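You operate a simulated robot arm through the tools that you are given. There is no shell and no other tool. Be economical: measure what you need, move in short steps, check, and stop when the job is done.

The job below is to be done with a simulated robot arm. You get a single attempt, and the scene is never put back.

Task
Put two of the spice jars from the desk on top of the red game box.

It is judged by the outcome, as a careful person would: the job done as asked, and still so three seconds after it is handed in. It fails if anything else is knocked over, pushed out of place, dropped, spilled or broken.

Robot
A 7-joint arm with a two-finger parallel gripper, fixed in place. Base frame: the origin is at the foot of the arm, x ahead of it, y to its left, z up; the work surface is at about z = 0. Lengths are in mm, angles in degrees, forces in N, time in s.
With the tool pointing down near the work surface it reaches from about 240 to 620 mm from the base axis. Its first joint turns from -66.0 to 66.0 degrees. Payload 2.6 kg.
The tool frame sits at the grasp point between the pads (the TCP): z along the fingers, y along the line on which they close. The tips reach 30 mm beyond it. The gripper opens to 94 mm. The fingers are 28 mm wide and 10 mm thick; the gripper's body (50 by 96 mm) begins 55 mm behind the TCP.
Orientation is that of the tool frame in the base frame, as a unit quaternion [x, y, z, w]. With the fingers straight down and closing along the base's y, the tool's x points along the base's -x, its y along +y and its z along -z.

Tools
- The arm moves only by the tool play_rows. Its argument "series" is a list of rows, each a list of 7 numbers: the shift along the base's x, y, z in mm, then the turn, a rotation vector about the base's x, y, z in degrees, then the finger opening in mm, from 0 to 94. In form: [[dx, dy, dz, ax, ay, az, gripper], ...]. A call has 1 to 12 rows; each row shifts and turns the commanded pose from where the row before left it. A row lasts 0.2 s, in which the tool goes at most 50 mm and 8.6 degrees; a call with a longer step from one row to the next is refused whole, and so is a gripper value outside its range. Where a pose cannot be reached the arm comes as near as it can. A force on the tool above 40 N (or 10 N above the force at the start of the call, whichever is more), or a blocked arm, ends the call early, and 0.2 s more pass. Each finger travels about 72 mm/s and halts on what it meets, pressing with about 40 N; the grip force reading is that of the motor and also rises with nothing between the fingers. The clock runs only during rows and for 0.2 s after the last one: add rows that do not move to give the fingers time. It gives the time, the measured TCP pose, the force on the tool (base axes), the opening and the grip force at its end, in the units of the frame above (readings bear some noise).
- Cameras (640 x 400 px; columns grow to the right, rows downward): "scene" is fixed at [38.9, 449.9, 581.8]; the picture's right is [-0.74, -0.67, 0.00], its down [-0.38, 0.42, -0.82] and it looks along [0.55, -0.61, -0.57] (base axes); focal length 332 px, centre (320, 200). "wrist" rides on the gripper at [-37, 0, -58] in the tool frame; the picture's right is [0.00, -1.00, 0.00], its down [0.97, 0.00, -0.24] and it looks along [0.24, 0.00, 0.97] (tool axes); focal length 218 px, centre (320, 200).
- grab_frame(camera): a new picture of that camera. The clock stands still meanwhile.
- probe_pixels(camera, pixels): there is no depth. For up to 12 entries [column, row, z] of the newest picture of that camera ("zoom" is the newest enlarged one), the place [x, y] in the base frame at which the ray of that pixel passes the height z, good to about 3 mm, but the place of the scene camera against the robot may be out by one fixed shift of up to 25 mm in any direction. The clock stands still meanwhile.
- inspect(camera, box): a new picture of the part [left, top, right, bottom] of that camera's present view, enlarged. The clock stands still meanwhile.
- hand_in(): hands the job in; it is judged then, once.

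Work in short steps. Measure before you move; look again where a grasp or a placing could have gone wrong, and mend it. You have 60 turns and 20 pictures in all, those below and enlarged ones among them. Open the gripper and draw the arm clear of the work before you hand the job in, unless the task says otherwise; then end with one line.

The tools are called after "Call:" as name(argument=value, ...) on one line, values as JSON. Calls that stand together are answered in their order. play_rows: Moves the arm, as the interface text tells. Its arguments: {"type":"object","properties":{"series":{"type":"array","items":{"type":"array","items":{"type":"number"}}}},"required":["series"]} The other tools are called the same way: grab_frame (camera) takes a picture; probe_pixels (camera, pixels) gives the place at which the rays of pixels pass given heights; inspect (camera, box) takes an enlarged picture of a part of a camera's view; hand_in () hands the job in.

At the start:

```text
clock: 0.0
position: [430.5, -50.1, 259.3]
orientation: [0.0, 1.0, -0.001, 0.0]
force: [0.1, -0.7, -0.7]
width: 94.0
gripper_force: 0.1
```

scene: 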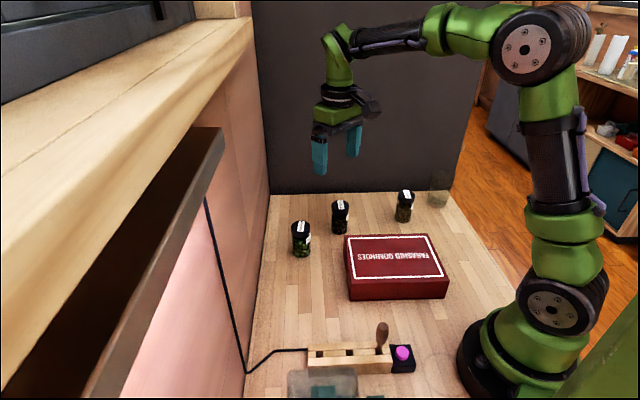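
wrist: 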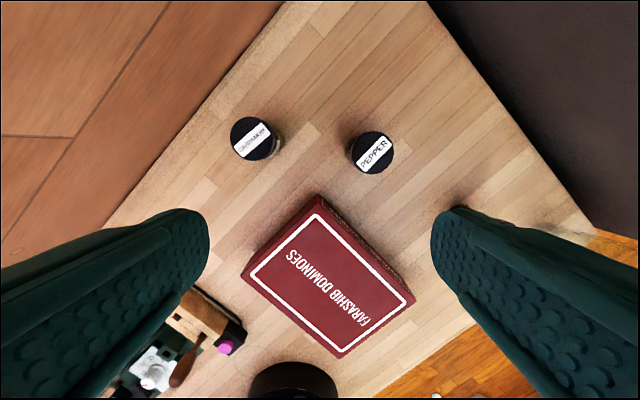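

The scene shows three jars (300,238), (340,216), (404,205), a clear glass (438,190), and the red box. I zoom in for detail and probe lid and box positions.

Call:
inspect(camera="scene", box=[270, 160, 470, 310])

Call:
probe_pixels(camera="wrist", pixels=[[250, 138, 80], [371, 152, 80], [250, 138, 60], [371, 152, 60], [320, 196, 40], [242, 275, 40], [340, 357, 40], [415, 297, 40]])

Call:
probe_pixels(camera="scene", pixels=[[302, 256, 0], [341, 233, 0], [404, 220, 0], [345, 237, 40], [433, 234, 40], [447, 277, 40], [350, 280, 40], [350, 300, 0], [447, 297, 0], [438, 206, 0]])

```text
2.67 times, centred on (370, 235) of scene
```

zoom: 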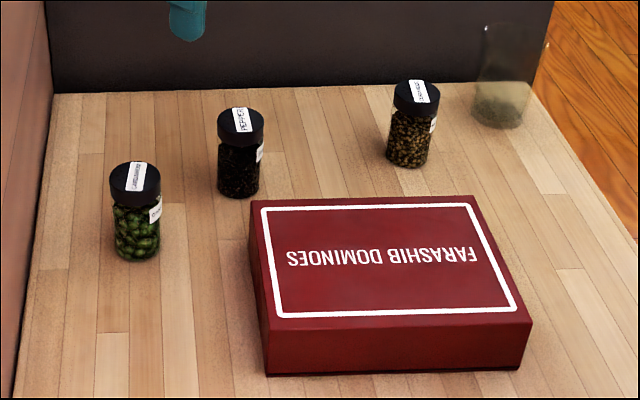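

```text
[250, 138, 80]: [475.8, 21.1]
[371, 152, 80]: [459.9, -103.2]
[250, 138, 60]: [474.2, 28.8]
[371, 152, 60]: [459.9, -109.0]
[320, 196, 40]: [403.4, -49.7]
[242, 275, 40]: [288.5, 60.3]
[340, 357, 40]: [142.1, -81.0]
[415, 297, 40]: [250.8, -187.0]
```

```text
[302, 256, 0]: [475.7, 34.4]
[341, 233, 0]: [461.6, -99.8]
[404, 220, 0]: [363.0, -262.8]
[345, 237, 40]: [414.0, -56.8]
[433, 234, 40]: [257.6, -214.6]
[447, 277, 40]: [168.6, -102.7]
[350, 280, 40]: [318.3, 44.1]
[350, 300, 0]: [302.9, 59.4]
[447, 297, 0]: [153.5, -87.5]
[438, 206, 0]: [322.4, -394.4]
```

I refine heights using the enlarged picture: box front-edge corners and jar top/bottom.

Call:
probe_pixels(camera="zoom", pixels=[[268, 331, 45], [268, 376, 0], [532, 323, 45], [520, 369, 0], [251, 202, 45], [473, 197, 45], [138, 250, 0], [135, 174, 80], [239, 190, 0], [241, 120, 80], [408, 158, 0], [417, 91, 80]])

Call:
probe_pixels(camera="wrist", pixels=[[318, 195, 45], [241, 275, 45], [339, 358, 45], [415, 297, 45], [231, 138, 80], [271, 138, 80], [351, 152, 80], [393, 152, 80], [458, 205, 0]])

```text
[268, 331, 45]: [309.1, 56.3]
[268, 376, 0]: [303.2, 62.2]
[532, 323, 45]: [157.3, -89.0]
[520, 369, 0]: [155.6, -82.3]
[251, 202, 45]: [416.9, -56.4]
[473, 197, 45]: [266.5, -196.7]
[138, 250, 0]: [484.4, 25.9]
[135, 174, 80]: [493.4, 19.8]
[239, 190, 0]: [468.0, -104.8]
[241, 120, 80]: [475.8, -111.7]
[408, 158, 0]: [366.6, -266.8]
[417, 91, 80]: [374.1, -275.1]
```

```text
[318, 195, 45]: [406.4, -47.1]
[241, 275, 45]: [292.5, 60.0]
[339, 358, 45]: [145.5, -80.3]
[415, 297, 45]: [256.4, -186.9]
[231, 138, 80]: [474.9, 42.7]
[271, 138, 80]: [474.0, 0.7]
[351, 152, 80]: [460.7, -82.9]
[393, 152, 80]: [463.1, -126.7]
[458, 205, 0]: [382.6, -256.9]
```

Box height is about 47 mm, and the scene camera is shifted by about (+12,-8) from the wrist one. I check the distance to the walls and desk edges.

Call:
probe_pixels(camera="wrist", pixels=[[285, 5, 0], [200, 108, 0], [105, 225, 0], [430, 5, 0], [520, 120, 0], [592, 232, 0], [458, 205, 80]])

Call:
probe_pixels(camera="scene", pixels=[[269, 195, 0], [450, 192, 0], [247, 380, 0], [255, 290, 0]])

```text
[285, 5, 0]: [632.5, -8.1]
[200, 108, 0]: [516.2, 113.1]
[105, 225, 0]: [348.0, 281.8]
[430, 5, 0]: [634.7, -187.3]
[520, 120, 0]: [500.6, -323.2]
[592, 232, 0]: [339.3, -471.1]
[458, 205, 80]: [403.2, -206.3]
```

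```text
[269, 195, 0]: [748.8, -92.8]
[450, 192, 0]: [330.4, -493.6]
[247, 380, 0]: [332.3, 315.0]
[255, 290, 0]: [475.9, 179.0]
```

Walls are >90 mm away from all jars, and the pepper and the third jar have the most room. I move above pepper (460,-105) at a lower height and look.

Call:
play_rows(series=[[10, -18, -20, 0, 0, 0, 94], [10, -18, -20, 0, 0, 0, 94], [10, -18, -20, 0, 0, 0, 94], [0, 0, 0, 0, 0, 0, 94]])

Call:
grab_frame(camera="wrist")

```text
clock: 1.0
position: [460.2, -104.2, 198.9]
orientation: [0.0, 1.0, -0.001, 0.0]
force: [-0.6, -0.9, 0.0]
width: 94.0
gripper_force: 0.1
```

```text
16 pictures are left
```

wrist: 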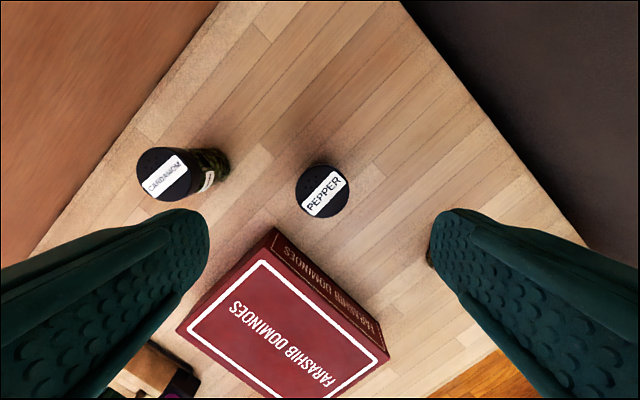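

Pepper's lid is at (323,191), nearly on axis; probe lid and box corners to fix the positions and heights.

Call:
probe_pixels(camera="wrist", pixels=[[323, 191, 80], [323, 191, 90], [323, 191, 60], [296, 191, 80], [350, 191, 80], [164, 174, 80], [210, 171, 0], [263, 261, 45], [180, 333, 45], [389, 357, 45], [275, 229, 0], [380, 321, 0]])

```text
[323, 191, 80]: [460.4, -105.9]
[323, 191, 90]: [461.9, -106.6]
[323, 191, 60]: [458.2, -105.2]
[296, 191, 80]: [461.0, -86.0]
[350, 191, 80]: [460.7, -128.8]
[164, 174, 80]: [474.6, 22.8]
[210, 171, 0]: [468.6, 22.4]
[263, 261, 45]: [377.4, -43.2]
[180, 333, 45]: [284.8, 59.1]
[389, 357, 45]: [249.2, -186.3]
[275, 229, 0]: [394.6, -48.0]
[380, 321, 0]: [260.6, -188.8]
```

Pepper is at about (460.5,-106), ~42 mm wide, ~80 mm tall; box centre about (272,-64). I descend straight to z≈48 and close.

Call:
play_rows(series=[[0, -2, -35, 0, 0, 0, 94], [0, 0, -40, 0, 0, 0, 94], [0, 0, -40, 0, 0, 0, 94], [0, 0, -25, 0, 0, 0, 94], [0, 0, -10, 0, 0, 0, 94], [0, 0, 0, 0, 0, 0, 60], [0, 0, 0, 0, 0, 0, 30], [0, 0, 0, 0, 0, 0, 30], [0, 0, 0, 0, 0, 0, 30]])

```text
clock: 3.0
position: [459.9, -105.4, 49.3]
orientation: [-0.001, 1.0, 0.0, 0.0]
force: [0.2, -0.6, -0.1]
width: 44.1
gripper_force: 39.6
```

Gripped at 44 mm with 39.6 N. I lift 110 mm and look.

Call:
play_rows(series=[[0, 0, 10, 0, 0, 0, 30], [0, 0, 30, 0, 0, 0, 30], [0, 0, 35, 0, 0, 0, 30], [0, 0, 35, 0, 0, 0, 30], [0, 0, 0, 0, 0, 0, 30]])

Call:
inspect(camera="scene", box=[250, 110, 490, 310])

```text
clock: 4.2
position: [458.0, -106.3, 158.3]
orientation: [0.0, 1.0, 0.0, 0.001]
force: [-0.8, 0.4, -1.2]
width: 43.9
gripper_force: 39.8
```

```text
2.00 times, centred on (370, 210) of scene
```

zoom: 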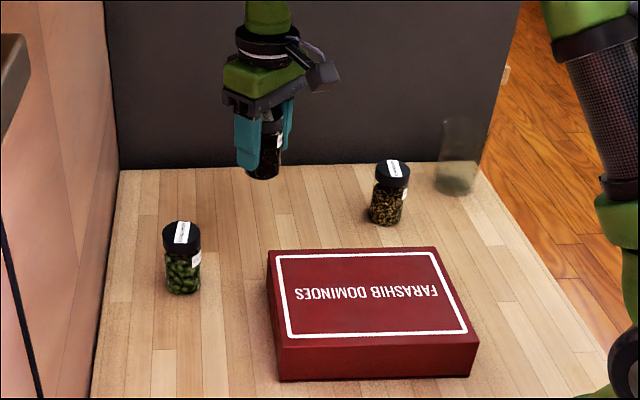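

The jar is held upright, its bottom at about z 109. I carry it to (306,-38) while turning +45° so the fingers close across the box.

Call:
play_rows(series=[[-25.3, 11.3, 0, 0, 0, 7.5, 30], [-25.3, 11.3, 0, 0, 0, 7.5, 30], [-25.3, 11.3, 0, 0, 0, 7.5, 30], [-25.3, 11.3, 0, 0, 0, 7.5, 30], [-25.3, 11.3, 0, 0, 0, 7.5, 30], [-25.3, 11.3, 0, 0, 0, 7.5, 30], [0, 0, 0, 0, 0, 0, 30], [0, 0, 0, 0, 0, 0, 30]])

Call:
inspect(camera="scene", box=[250, 110, 490, 310])

Call:
grab_frame(camera="wrist")

```text
clock: 6.0
position: [309.5, -37.6, 158.9]
orientation: [-0.383, 0.924, 0.0, 0.0]
force: [0.4, 0.0, -1.5]
width: 43.7
gripper_force: 39.7
```

```text
2.00 times, centred on (370, 210) of scene
```

zoom: 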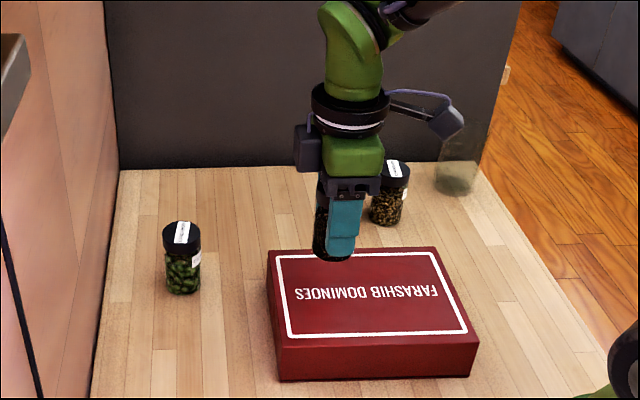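

```text
13 pictures are left
```

wrist: 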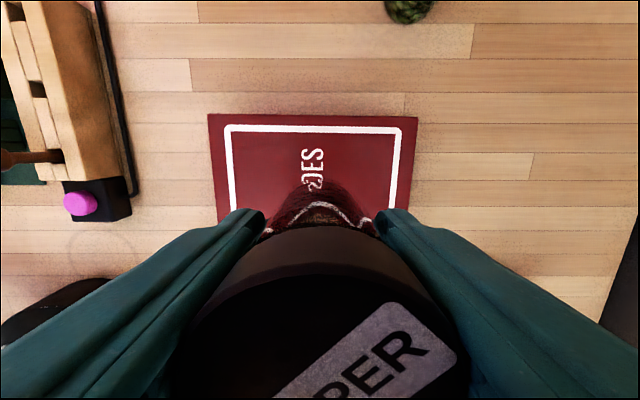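

In the wrist view the jar is laterally centred on the box (edges at columns 209 and 418). I probe the box's end edge before lowering.

Call:
probe_pixels(camera="wrist", pixels=[[209, 115, 45], [418, 118, 45], [209, 115, 0], [418, 118, 0], [217, 220, 45], [410, 209, 45]])

```text
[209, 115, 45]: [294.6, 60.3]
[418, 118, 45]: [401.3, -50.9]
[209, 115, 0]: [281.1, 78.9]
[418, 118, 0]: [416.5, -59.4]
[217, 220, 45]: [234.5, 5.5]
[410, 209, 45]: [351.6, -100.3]
```

The box end edge runs (294,60)–(401,-51), so the jar sits ~58 mm inside it and centred. I lower to about z 103, then creep down.

Call:
play_rows(series=[[0, 0, -25, 0, 0, 0, 30], [0, 0, -20, 0, 0, 0, 30], [0, 0, -8, 0, 0, 0, 30], [0, 0, 0, 0, 0, 0, 30]])

Call:
play_rows(series=[[0, 0, -2, 0, 0, 0, 30], [0, 0, -2, 0, 0, 0, 30], [0, 0, 0, 0, 0, 0, 30]])

Call:
inspect(camera="scene", box=[310, 150, 470, 310])

```text
clock: 7.0
position: [309.1, -37.9, 105.7]
orientation: [-0.383, 0.924, 0.0, -0.001]
force: [-0.3, 0.6, -0.8]
width: 43.8
gripper_force: 40.2
```

```text
clock: 7.8
position: [308.6, -38.3, 103.5]
orientation: [-0.383, 0.924, -0.001, 0.001]
force: [-11.3, 1.9, 34.1]
width: 43.9
gripper_force: 40.4
```

```text
2.50 times, centred on (390, 230) of scene
```

zoom: 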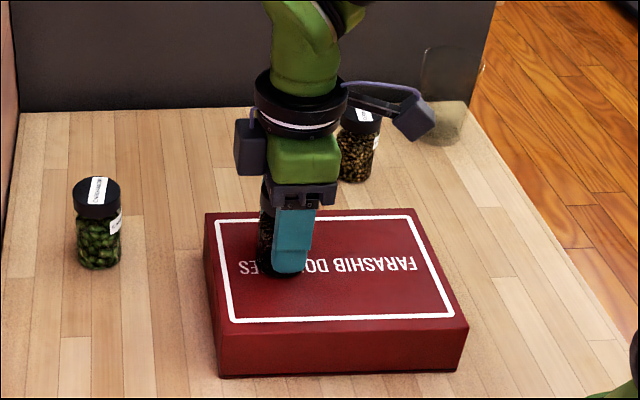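

Contact at z≈103.5 with 34 N up, so the box is about 54 mm tall. I ease up 1.5 mm, release, and retreat upward.

Call:
play_rows(series=[[0, 0, 1.5, 0, 0, 0, 30], [0, 0, 0, 0, 0, 0, 30], [0, 0, 0, 0, 0, 0, 50], [0, 0, 0, 0, 0, 0, 80], [0, 0, 0, 0, 0, 0, 90], [0, 0, 5, 0, 0, 0, 90], [0, 0, 25, 0, 0, 0, 90], [0, 0, 40, 0, 0, 0, 90], [0, 0, 45, 0, 0, 0, 90], [0, 0, 0, 0, 0, 0, 94]])

Call:
inspect(camera="scene", box=[310, 150, 470, 310])

```text
clock: 10.0
position: [309.6, -40.7, 219.2]
orientation: [-0.384, 0.924, 0.001, 0.0]
force: [0.4, -0.5, 0.1]
width: 93.8
gripper_force: 0.1
```

```text
2.50 times, centred on (390, 230) of scene
```

zoom: 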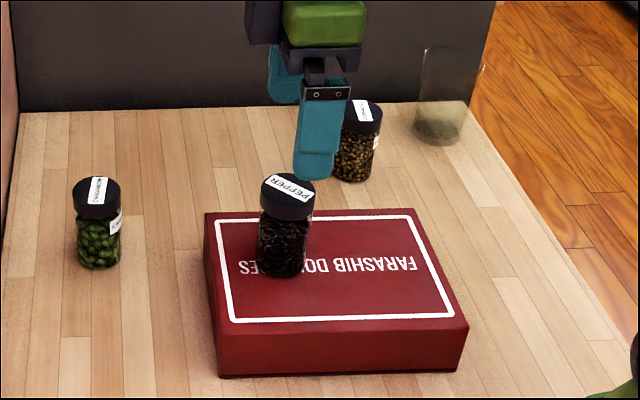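

Pepper stands upright on the box. I travel at z 219 to above the third jar (est. (356,-259)) and look with the wrist camera.

Call:
play_rows(series=[[7.7, -36.4, 0, 0, 0, 0, 94], [7.7, -36.4, 0, 0, 0, 0, 94], [7.7, -36.4, 0, 0, 0, 0, 94], [7.7, -36.4, 0, 0, 0, 0, 94], [7.7, -36.4, 0, 0, 0, 0, 94], [7.7, -36.4, 0, 0, 0, 0, 94], [0, 0, 0, 0, 0, 0, 94], [0, 0, 0, 0, 0, 0, 94]])

Call:
grab_frame(camera="wrist")

```text
clock: 11.8
position: [355.6, -256.1, 218.2]
orientation: [-0.383, 0.924, 0.0, -0.001]
force: [0.0, -0.4, -0.5]
width: 94.1
gripper_force: 0.0
```

```text
10 pictures are left
```

wrist: 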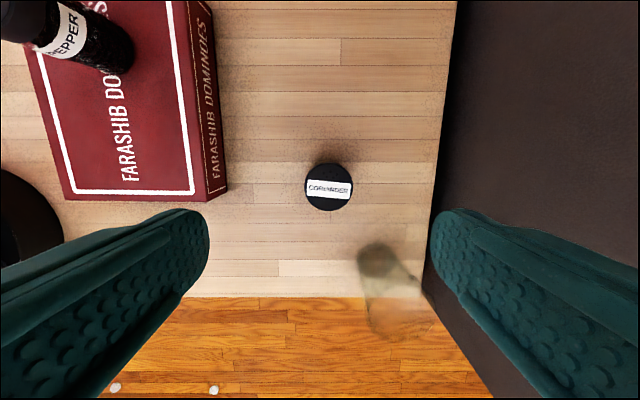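

The coriander lid is at (329,187); the glass is nearby with its base at (377,262) and rim around (400,320). I probe these and the wall line for clearance.

Call:
probe_pixels(camera="wrist", pixels=[[329, 187, 80], [305, 187, 80], [354, 187, 80], [377, 264, 0], [358, 262, 0], [398, 318, 80], [365, 320, 80], [437, 190, 0], [430, 260, 0], [226, 188, 0], [196, 200, 54], [186, 2, 54]])

```text
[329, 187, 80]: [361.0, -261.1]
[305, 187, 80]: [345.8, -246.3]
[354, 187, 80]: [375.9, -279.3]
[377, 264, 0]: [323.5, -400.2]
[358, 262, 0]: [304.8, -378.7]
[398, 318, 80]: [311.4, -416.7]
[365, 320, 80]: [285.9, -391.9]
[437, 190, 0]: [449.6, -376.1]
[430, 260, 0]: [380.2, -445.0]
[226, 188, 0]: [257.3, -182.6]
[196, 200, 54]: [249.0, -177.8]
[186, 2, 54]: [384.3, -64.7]
```

Coriander is at (361,-261.5); glass and wall are ≥130 mm away. I align, descend to z≈49 and close.

Call:
play_rows(series=[[5, -5, -35, 0, 0, 0, 94], [0, 0, -45, 0, 0, 0, 94], [0, 0, -45, 0, 0, 0, 94], [0, 0, -34, 0, 0, 0, 94], [0, 0, -10, 0, 0, 0, 94], [0, 0, 0, 0, 0, 0, 60], [0, 0, 0, 0, 0, 0, 30], [0, 0, 0, 0, 0, 0, 30], [0, 0, 0, 0, 0, 0, 30]])

```text
clock: 13.8
position: [360.7, -261.7, 50.6]
orientation: [-0.383, 0.924, 0.0, 0.0]
force: [0.0, -0.3, -0.1]
width: 44.0
gripper_force: 39.8
```

Gripped at 44 mm. I lift 115 mm and carry it to (248.5,-98.5), about 86 mm from pepper along the box.

Call:
play_rows(series=[[0, 0, 10, 0, 0, 0, 30], [0, 0, 35, 0, 0, 0, 30], [0, 0, 35, 0, 0, 0, 30], [0, 0, 35, 0, 0, 0, 30], [0, 0, 0, 0, 0, 0, 30]])

Call:
play_rows(series=[[-18.7, 27.2, 0, 0, 0, 0, 30], [-18.7, 27.2, 0, 0, 0, 0, 30], [-18.7, 27.2, 0, 0, 0, 0, 30], [-18.7, 27.2, 0, 0, 0, 0, 30], [-18.7, 27.2, 0, 0, 0, 0, 30], [-18.7, 27.2, 0, 0, 0, 0, 30], [0, 0, 0, 0, 0, 0, 30], [0, 0, 0, 0, 0, 0, 30]])

Call:
inspect(camera="scene", box=[270, 110, 510, 310])

Call:
grab_frame(camera="wrist")

```text
clock: 15.0
position: [359.6, -262.6, 165.8]
orientation: [-0.383, 0.924, 0.0, -0.001]
force: [0.5, 0.1, -1.3]
width: 43.9
gripper_force: 40.1
```

```text
clock: 16.8
position: [245.8, -97.7, 163.3]
orientation: [-0.382, 0.924, 0.001, 0.0]
force: [-0.1, 0.0, -1.1]
width: 43.9
gripper_force: 40.5
```

```text
2.00 times, centred on (390, 210) of scene
```

zoom: 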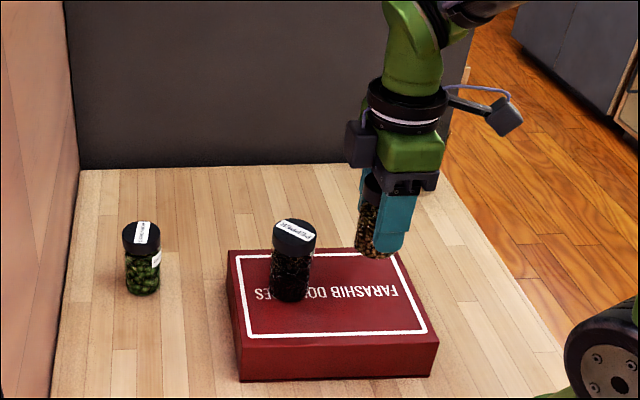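

```text
8 pictures are left
```

wrist: 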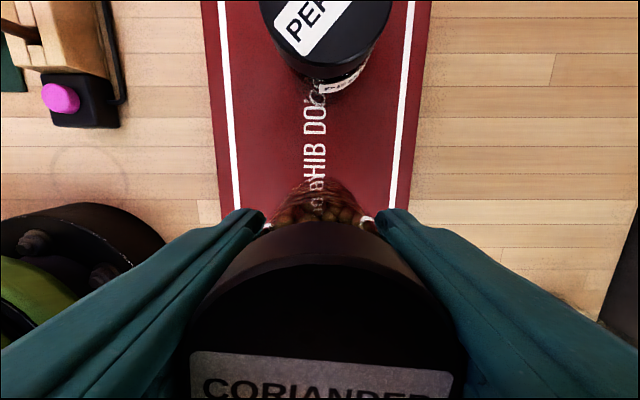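

Coriander is over the box, lined up with pepper and well inside the edges. Nothing overlaps below, so I lower to about z 108, then creep to contact.

Call:
play_rows(series=[[0, 0, -25, 0, 0, 0, 30], [0, 0, -20, 0, 0, 0, 30], [0, 0, -10, 0, 0, 0, 30], [0, 0, 0, 0, 0, 0, 30]])

Call:
play_rows(series=[[0, 0, -1.5, 0, 0, 0, 30], [0, 0, 0, 0, 0, 0, 30]])

```text
clock: 17.8
position: [246.0, -98.8, 108.5]
orientation: [-0.383, 0.924, 0.0, 0.0]
force: [-0.2, -0.4, -0.7]
width: 43.8
gripper_force: 40.1
```

```text
clock: 18.4
position: [247.0, -98.4, 106.5]
orientation: [-0.383, 0.924, 0.0, 0.0]
force: [-0.6, -0.3, -0.6]
width: 43.9
gripper_force: 39.7
```

No contact yet at z 106.5; I creep lower by 1.5 mm and watch the force.

Call:
play_rows(series=[[0, 0, -1.5, 0, 0, 0, 30], [0, 0, 0, 0, 0, 0, 30]])

```text
clock: 19.0
position: [246.8, -97.9, 107.0]
orientation: [-0.383, 0.924, 0.0, 0.0]
force: [-0.2, 0.3, -1.8]
width: 43.9
gripper_force: 40.0
```

Still free (about 1 mm noise); another 1.5 mm.

Call:
play_rows(series=[[0, 0, -1.5, 0, 0, 0, 30], [0, 0, 0, 0, 0, 0, 30]])

```text
clock: 19.6
position: [246.8, -99.7, 104.2]
orientation: [-0.383, 0.924, -0.001, -0.001]
force: [-2.0, 0.5, 8.0]
width: 43.7
gripper_force: 40.2
```

Light contact, 8 N. I release here and retreat straight up.

Call:
play_rows(series=[[0, 0, 0, 0, 0, 0, 50], [0, 0, 0, 0, 0, 0, 80], [0, 0, 0, 0, 0, 0, 90], [0, 0, 5, 0, 0, 0, 90], [0, 0, 25, 0, 0, 0, 90], [0, 0, 40, 0, 0, 0, 90], [0, 0, 45, 0, 0, 0, 90], [0, 0, 30, 0, 0, 0, 90], [0, 0, 0, 0, 0, 0, 90]])

Call:
grab_frame(camera="scene")

```text
clock: 21.6
position: [249.1, -98.6, 251.5]
orientation: [-0.384, 0.924, 0.0, 0.001]
force: [-0.1, -0.1, -0.2]
width: 90.0
gripper_force: 0.2
```

```text
7 pictures are left
```

scene: 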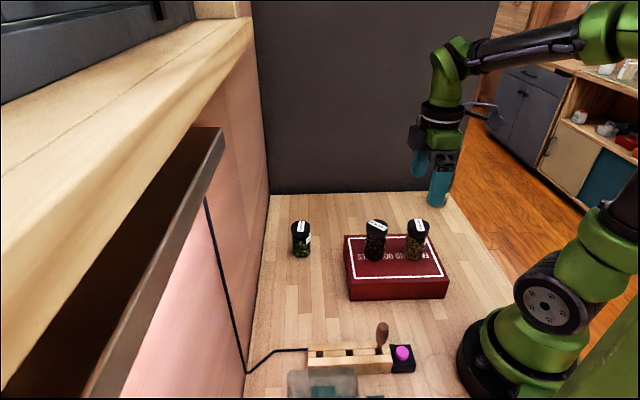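

Both jars stand upright on the box at (376,240) and (416,238). I draw the arm back at height toward its starting place and take a final check that the glass is still in place.

Call:
play_rows(series=[[30, 8, 3, 0, 0, 0, 90], [30, 8, 3, 0, 0, 0, 90], [30, 8, 3, 0, 0, 0, 90], [30, 8, 0, 0, 0, 0, 90], [30, 8, 0, 0, 0, 0, 90], [30, 8, 0, 0, 0, 0, 90], [0, 0, 0, 0, 0, 0, 90]])

Call:
inspect(camera="scene", box=[270, 150, 490, 310])

```text
clock: 23.2
position: [429.1, -49.1, 258.3]
orientation: [-0.382, 0.924, 0.0, -0.001]
force: [0.3, -0.1, -0.2]
width: 90.0
gripper_force: 0.0
```

```text
2.50 times, centred on (380, 230) of scene
```

zoom: 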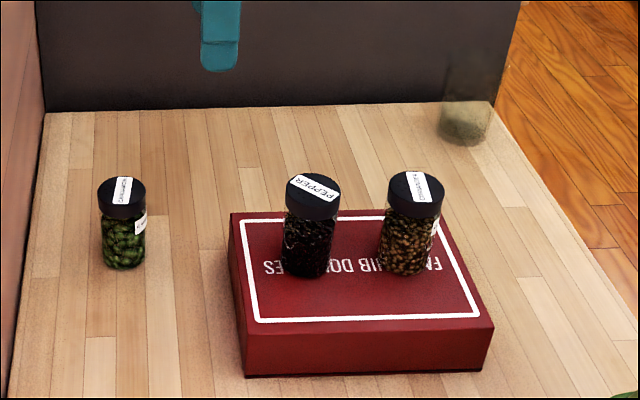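

Pepper and coriander stand upright on the box, the cardamom jar and the glass are where they were, and the arm is clear with the gripper open. I hand the job in.

Call:
hand_in()

```text
The job is handed in.
```

The pepper and coriander jars are standing upright on top of the red game box, nothing else looked disturbed in the last picture, and the job is handed in.
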